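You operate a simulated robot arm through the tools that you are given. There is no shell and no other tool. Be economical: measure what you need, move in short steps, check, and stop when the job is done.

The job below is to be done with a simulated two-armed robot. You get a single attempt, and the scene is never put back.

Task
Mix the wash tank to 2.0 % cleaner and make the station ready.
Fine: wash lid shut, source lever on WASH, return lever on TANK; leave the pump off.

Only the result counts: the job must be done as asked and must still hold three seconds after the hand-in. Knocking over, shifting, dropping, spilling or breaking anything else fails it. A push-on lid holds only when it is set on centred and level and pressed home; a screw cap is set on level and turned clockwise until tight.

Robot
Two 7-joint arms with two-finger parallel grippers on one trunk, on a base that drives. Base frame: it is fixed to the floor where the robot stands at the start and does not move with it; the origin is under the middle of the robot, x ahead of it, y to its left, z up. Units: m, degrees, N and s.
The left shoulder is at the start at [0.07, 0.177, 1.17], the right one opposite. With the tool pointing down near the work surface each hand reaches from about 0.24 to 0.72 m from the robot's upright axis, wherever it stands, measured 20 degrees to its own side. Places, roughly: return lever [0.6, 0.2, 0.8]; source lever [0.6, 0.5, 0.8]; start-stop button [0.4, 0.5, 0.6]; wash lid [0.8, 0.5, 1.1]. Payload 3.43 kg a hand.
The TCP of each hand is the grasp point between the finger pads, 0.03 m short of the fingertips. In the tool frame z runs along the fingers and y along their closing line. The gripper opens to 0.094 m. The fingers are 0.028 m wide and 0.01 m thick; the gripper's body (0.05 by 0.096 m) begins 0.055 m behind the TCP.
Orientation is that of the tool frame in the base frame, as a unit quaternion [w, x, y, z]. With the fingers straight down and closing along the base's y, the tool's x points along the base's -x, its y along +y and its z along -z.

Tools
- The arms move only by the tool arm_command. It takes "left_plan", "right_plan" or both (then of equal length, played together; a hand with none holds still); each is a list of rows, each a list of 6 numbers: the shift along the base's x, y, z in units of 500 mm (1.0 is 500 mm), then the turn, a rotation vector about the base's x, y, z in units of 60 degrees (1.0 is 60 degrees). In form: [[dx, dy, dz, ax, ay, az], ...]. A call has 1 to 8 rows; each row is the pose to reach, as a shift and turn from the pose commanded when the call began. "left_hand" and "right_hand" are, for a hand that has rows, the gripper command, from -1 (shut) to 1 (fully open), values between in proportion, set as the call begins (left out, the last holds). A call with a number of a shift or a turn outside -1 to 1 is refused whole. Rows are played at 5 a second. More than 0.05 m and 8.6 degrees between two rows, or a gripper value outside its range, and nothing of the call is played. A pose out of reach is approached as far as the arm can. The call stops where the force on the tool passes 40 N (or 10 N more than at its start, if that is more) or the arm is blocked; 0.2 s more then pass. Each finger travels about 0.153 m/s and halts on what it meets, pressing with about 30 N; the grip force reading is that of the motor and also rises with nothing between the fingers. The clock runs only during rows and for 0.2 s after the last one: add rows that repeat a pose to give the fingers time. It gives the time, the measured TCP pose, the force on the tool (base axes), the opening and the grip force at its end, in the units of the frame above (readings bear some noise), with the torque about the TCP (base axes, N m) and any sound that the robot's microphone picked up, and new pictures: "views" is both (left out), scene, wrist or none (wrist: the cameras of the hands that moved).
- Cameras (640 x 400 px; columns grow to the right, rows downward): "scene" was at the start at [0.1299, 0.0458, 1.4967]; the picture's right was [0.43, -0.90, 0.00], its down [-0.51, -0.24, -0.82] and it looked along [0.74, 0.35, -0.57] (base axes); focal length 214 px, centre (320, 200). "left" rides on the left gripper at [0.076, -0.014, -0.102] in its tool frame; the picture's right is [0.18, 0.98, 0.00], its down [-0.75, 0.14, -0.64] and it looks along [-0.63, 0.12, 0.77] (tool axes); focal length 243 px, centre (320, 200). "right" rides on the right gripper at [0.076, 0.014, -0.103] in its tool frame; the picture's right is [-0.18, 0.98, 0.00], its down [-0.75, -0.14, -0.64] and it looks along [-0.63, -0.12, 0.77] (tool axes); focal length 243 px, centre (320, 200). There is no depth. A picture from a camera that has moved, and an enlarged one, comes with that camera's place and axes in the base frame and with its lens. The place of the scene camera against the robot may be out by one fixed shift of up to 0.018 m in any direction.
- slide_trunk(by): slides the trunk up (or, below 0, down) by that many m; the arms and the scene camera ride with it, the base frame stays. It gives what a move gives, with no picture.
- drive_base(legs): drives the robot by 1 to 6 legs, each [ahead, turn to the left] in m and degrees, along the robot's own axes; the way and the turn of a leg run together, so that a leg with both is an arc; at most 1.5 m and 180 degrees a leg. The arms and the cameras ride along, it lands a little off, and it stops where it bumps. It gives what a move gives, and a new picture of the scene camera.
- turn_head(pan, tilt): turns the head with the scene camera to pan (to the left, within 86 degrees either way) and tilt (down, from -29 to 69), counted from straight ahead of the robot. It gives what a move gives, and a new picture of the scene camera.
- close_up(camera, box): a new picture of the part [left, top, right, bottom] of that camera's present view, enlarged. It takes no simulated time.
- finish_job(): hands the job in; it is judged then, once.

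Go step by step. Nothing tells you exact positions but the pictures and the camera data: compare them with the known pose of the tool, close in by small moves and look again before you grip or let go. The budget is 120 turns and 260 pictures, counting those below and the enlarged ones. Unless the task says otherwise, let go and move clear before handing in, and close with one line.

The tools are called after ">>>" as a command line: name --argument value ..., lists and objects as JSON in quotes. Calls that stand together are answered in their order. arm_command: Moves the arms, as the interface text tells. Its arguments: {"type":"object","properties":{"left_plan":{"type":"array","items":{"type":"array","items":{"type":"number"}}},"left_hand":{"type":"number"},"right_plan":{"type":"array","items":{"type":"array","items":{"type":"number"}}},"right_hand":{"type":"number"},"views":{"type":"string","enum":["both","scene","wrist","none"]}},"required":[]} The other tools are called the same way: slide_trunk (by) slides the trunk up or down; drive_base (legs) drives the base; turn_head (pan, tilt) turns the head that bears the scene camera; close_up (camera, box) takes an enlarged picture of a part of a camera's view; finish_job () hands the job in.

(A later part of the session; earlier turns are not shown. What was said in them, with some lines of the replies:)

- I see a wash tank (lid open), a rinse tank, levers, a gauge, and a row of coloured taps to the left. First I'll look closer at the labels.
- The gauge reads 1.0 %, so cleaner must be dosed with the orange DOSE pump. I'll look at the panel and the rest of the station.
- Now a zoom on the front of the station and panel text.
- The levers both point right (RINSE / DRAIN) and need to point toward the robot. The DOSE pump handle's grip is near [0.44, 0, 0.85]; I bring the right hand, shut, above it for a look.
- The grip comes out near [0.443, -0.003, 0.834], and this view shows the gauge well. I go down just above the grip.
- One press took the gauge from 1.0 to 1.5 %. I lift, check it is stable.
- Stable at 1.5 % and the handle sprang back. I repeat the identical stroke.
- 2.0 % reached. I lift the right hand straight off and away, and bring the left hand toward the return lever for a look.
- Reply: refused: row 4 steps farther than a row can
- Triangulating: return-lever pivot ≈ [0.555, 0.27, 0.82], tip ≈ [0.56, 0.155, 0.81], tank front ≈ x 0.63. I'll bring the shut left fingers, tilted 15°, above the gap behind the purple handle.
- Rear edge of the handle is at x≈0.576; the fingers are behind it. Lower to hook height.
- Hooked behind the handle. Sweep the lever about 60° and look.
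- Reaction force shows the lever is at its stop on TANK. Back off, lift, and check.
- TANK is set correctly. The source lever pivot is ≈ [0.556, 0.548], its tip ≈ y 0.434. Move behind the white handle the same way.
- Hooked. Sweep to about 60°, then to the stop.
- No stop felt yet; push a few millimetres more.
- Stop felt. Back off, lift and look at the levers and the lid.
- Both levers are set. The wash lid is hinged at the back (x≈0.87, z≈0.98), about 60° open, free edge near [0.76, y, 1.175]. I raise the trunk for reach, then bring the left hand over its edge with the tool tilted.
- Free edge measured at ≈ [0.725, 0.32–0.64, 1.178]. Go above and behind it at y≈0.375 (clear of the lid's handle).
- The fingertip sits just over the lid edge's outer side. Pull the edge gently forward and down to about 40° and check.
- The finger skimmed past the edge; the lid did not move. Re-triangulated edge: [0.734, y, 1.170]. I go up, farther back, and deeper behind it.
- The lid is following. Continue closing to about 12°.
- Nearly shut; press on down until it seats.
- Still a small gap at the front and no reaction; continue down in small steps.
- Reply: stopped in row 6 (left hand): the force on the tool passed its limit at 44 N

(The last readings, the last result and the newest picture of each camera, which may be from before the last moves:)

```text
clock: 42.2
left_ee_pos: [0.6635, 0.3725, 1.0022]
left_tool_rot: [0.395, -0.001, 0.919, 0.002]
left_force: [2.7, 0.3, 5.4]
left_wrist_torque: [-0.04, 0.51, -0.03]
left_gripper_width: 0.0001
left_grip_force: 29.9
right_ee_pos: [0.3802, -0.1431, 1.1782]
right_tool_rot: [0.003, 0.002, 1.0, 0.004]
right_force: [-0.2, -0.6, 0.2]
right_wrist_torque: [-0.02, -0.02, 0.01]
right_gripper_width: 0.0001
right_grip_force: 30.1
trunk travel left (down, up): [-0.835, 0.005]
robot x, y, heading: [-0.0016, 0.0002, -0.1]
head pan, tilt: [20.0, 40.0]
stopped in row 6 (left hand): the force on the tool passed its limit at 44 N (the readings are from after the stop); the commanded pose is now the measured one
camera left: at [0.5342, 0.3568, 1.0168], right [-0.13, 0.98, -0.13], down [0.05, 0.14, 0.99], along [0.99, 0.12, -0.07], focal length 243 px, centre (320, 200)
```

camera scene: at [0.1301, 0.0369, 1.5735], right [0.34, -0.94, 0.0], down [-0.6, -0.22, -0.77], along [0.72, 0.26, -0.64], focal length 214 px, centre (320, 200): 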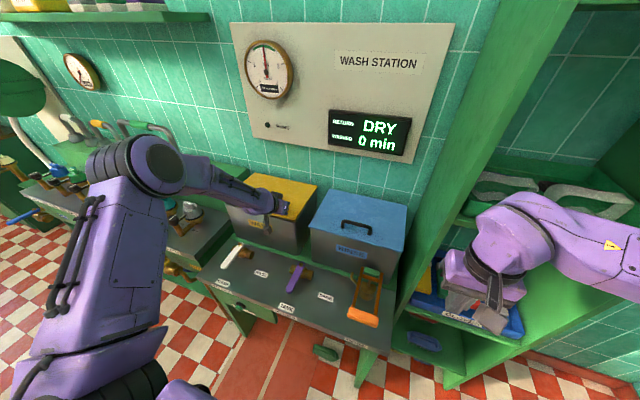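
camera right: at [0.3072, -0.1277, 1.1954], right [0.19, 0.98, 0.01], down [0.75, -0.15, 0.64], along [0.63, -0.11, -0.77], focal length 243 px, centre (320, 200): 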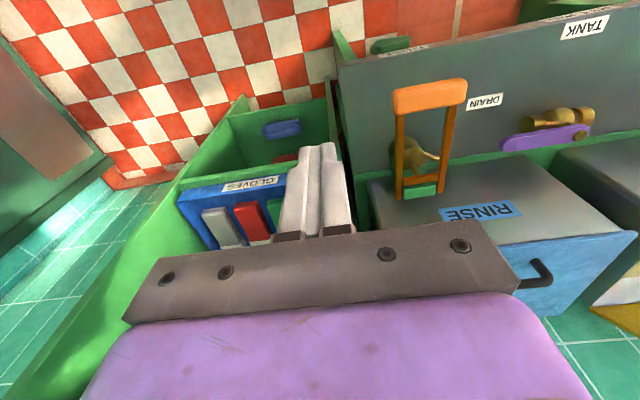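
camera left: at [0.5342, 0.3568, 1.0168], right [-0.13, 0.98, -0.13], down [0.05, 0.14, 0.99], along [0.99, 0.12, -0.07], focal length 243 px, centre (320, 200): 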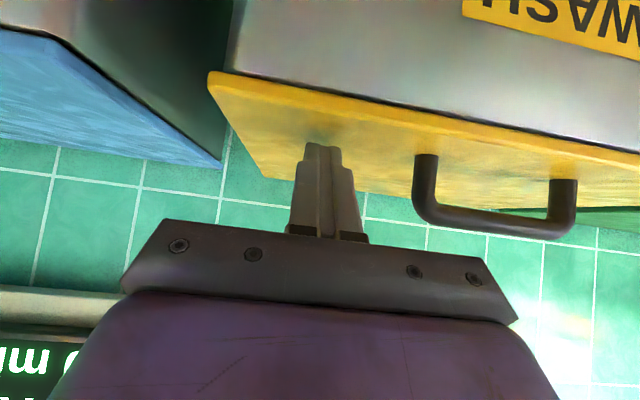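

The lid is seated (44 N press). Lift clear, retract and check everything.

>>> arm_command --left_plan '[[0, 0, 0.05, 0, 0, 0], [0, 0, 0.12, 0, 0, 0], [-0.05, 0, 0.19, 0, 0.1, 0], [-0.12, 0.03, 0.24, 0, 0.2, 0], [-0.2, 0.06, 0.28, 0, 0.3, 0], [-0.28, 0.11, 0.3, 0, 0.4, 0], [-0.35, 0.17, 0.32, 0, 0.5, 0], [-0.4, 0.25, 0.34, 0, 0.6, 0]]'

>>> close_up --camera "scene" --box '[190, 130, 430, 330]'

>>> close_up --camera "scene" --box '[230, 20, 430, 150]'

```text
clock: 44.0
left_ee_pos: [0.4621, 0.4968, 1.1643]
left_tool_rot: [0.086, -0.001, 0.996, 0.001]
left_force: [0.2, 0.1, -0.6]
left_wrist_torque: [-0.01, -0.02, 0.03]
left_gripper_width: 0.0
left_grip_force: 29.6
right_ee_pos: [0.3847, -0.1403, 1.177]
right_tool_rot: [0.001, 0.002, 1.0, 0.003]
right_force: [-0.5, 0.5, -0.5]
right_wrist_torque: [-0.03, -0.02, 0.0]
right_gripper_width: 0.0
right_grip_force: 30.1
trunk travel left (down, up): [-0.835, 0.005]
robot x, y, heading: [0.0029, -0.003, 0.4]
head pan, tilt: [20.0, 40.0]
camera scene: at [0.1295, 0.0385, 1.5735], right [0.34, -0.94, 0.0], down [-0.6, -0.22, -0.77], along [0.72, 0.26, -0.64], focal length 214 px, centre (320, 200)
camera left: at [0.3682, 0.4818, 1.2514], right [-0.18, 0.98, -0.03], down [0.63, 0.14, 0.76], along [0.75, 0.12, -0.65], focal length 243 px, centre (320, 200)
```

scene: 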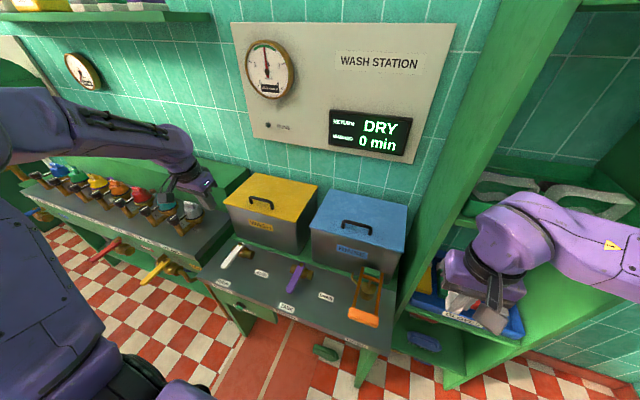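
left: 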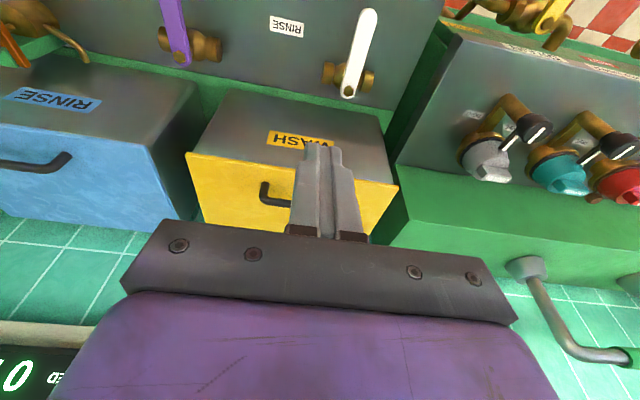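

```text
2.00 times, centred on (310, 230) of scene
camera zoom: at [0.1295, 0.0385, 1.5735], right [0.34, -0.94, 0.0], down [-0.6, -0.22, -0.77], along [0.72, 0.26, -0.64], focal length 429 px, centre (340, 140)
```

zoom: 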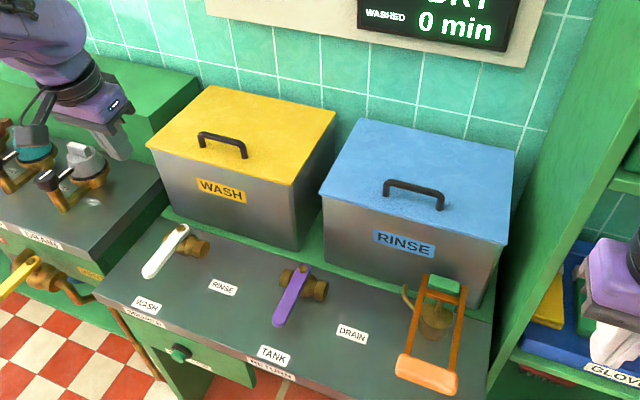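

```text
3.08 times, centred on (330, 85) of scene
camera zoom: at [0.1295, 0.0385, 1.5735], right [0.34, -0.94, 0.0], down [-0.6, -0.22, -0.77], along [0.72, 0.26, -0.64], focal length 660 px, centre (289, 554)
```

zoom: 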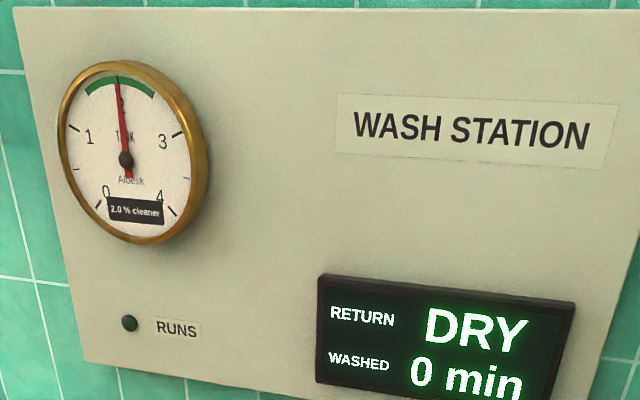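

Everything is in place: the gauge reads 2.0 %, the lid is shut, the source lever is on WASH and the return lever on TANK. The pump lamp is dark and both hands are clear, so I hand in.

>>> finish_job

```text
The job is handed in.
```

The wash tank is at 2.0 % cleaner, its lid is shut, the source lever is on WASH, the return lever is on TANK, and the pump is off.
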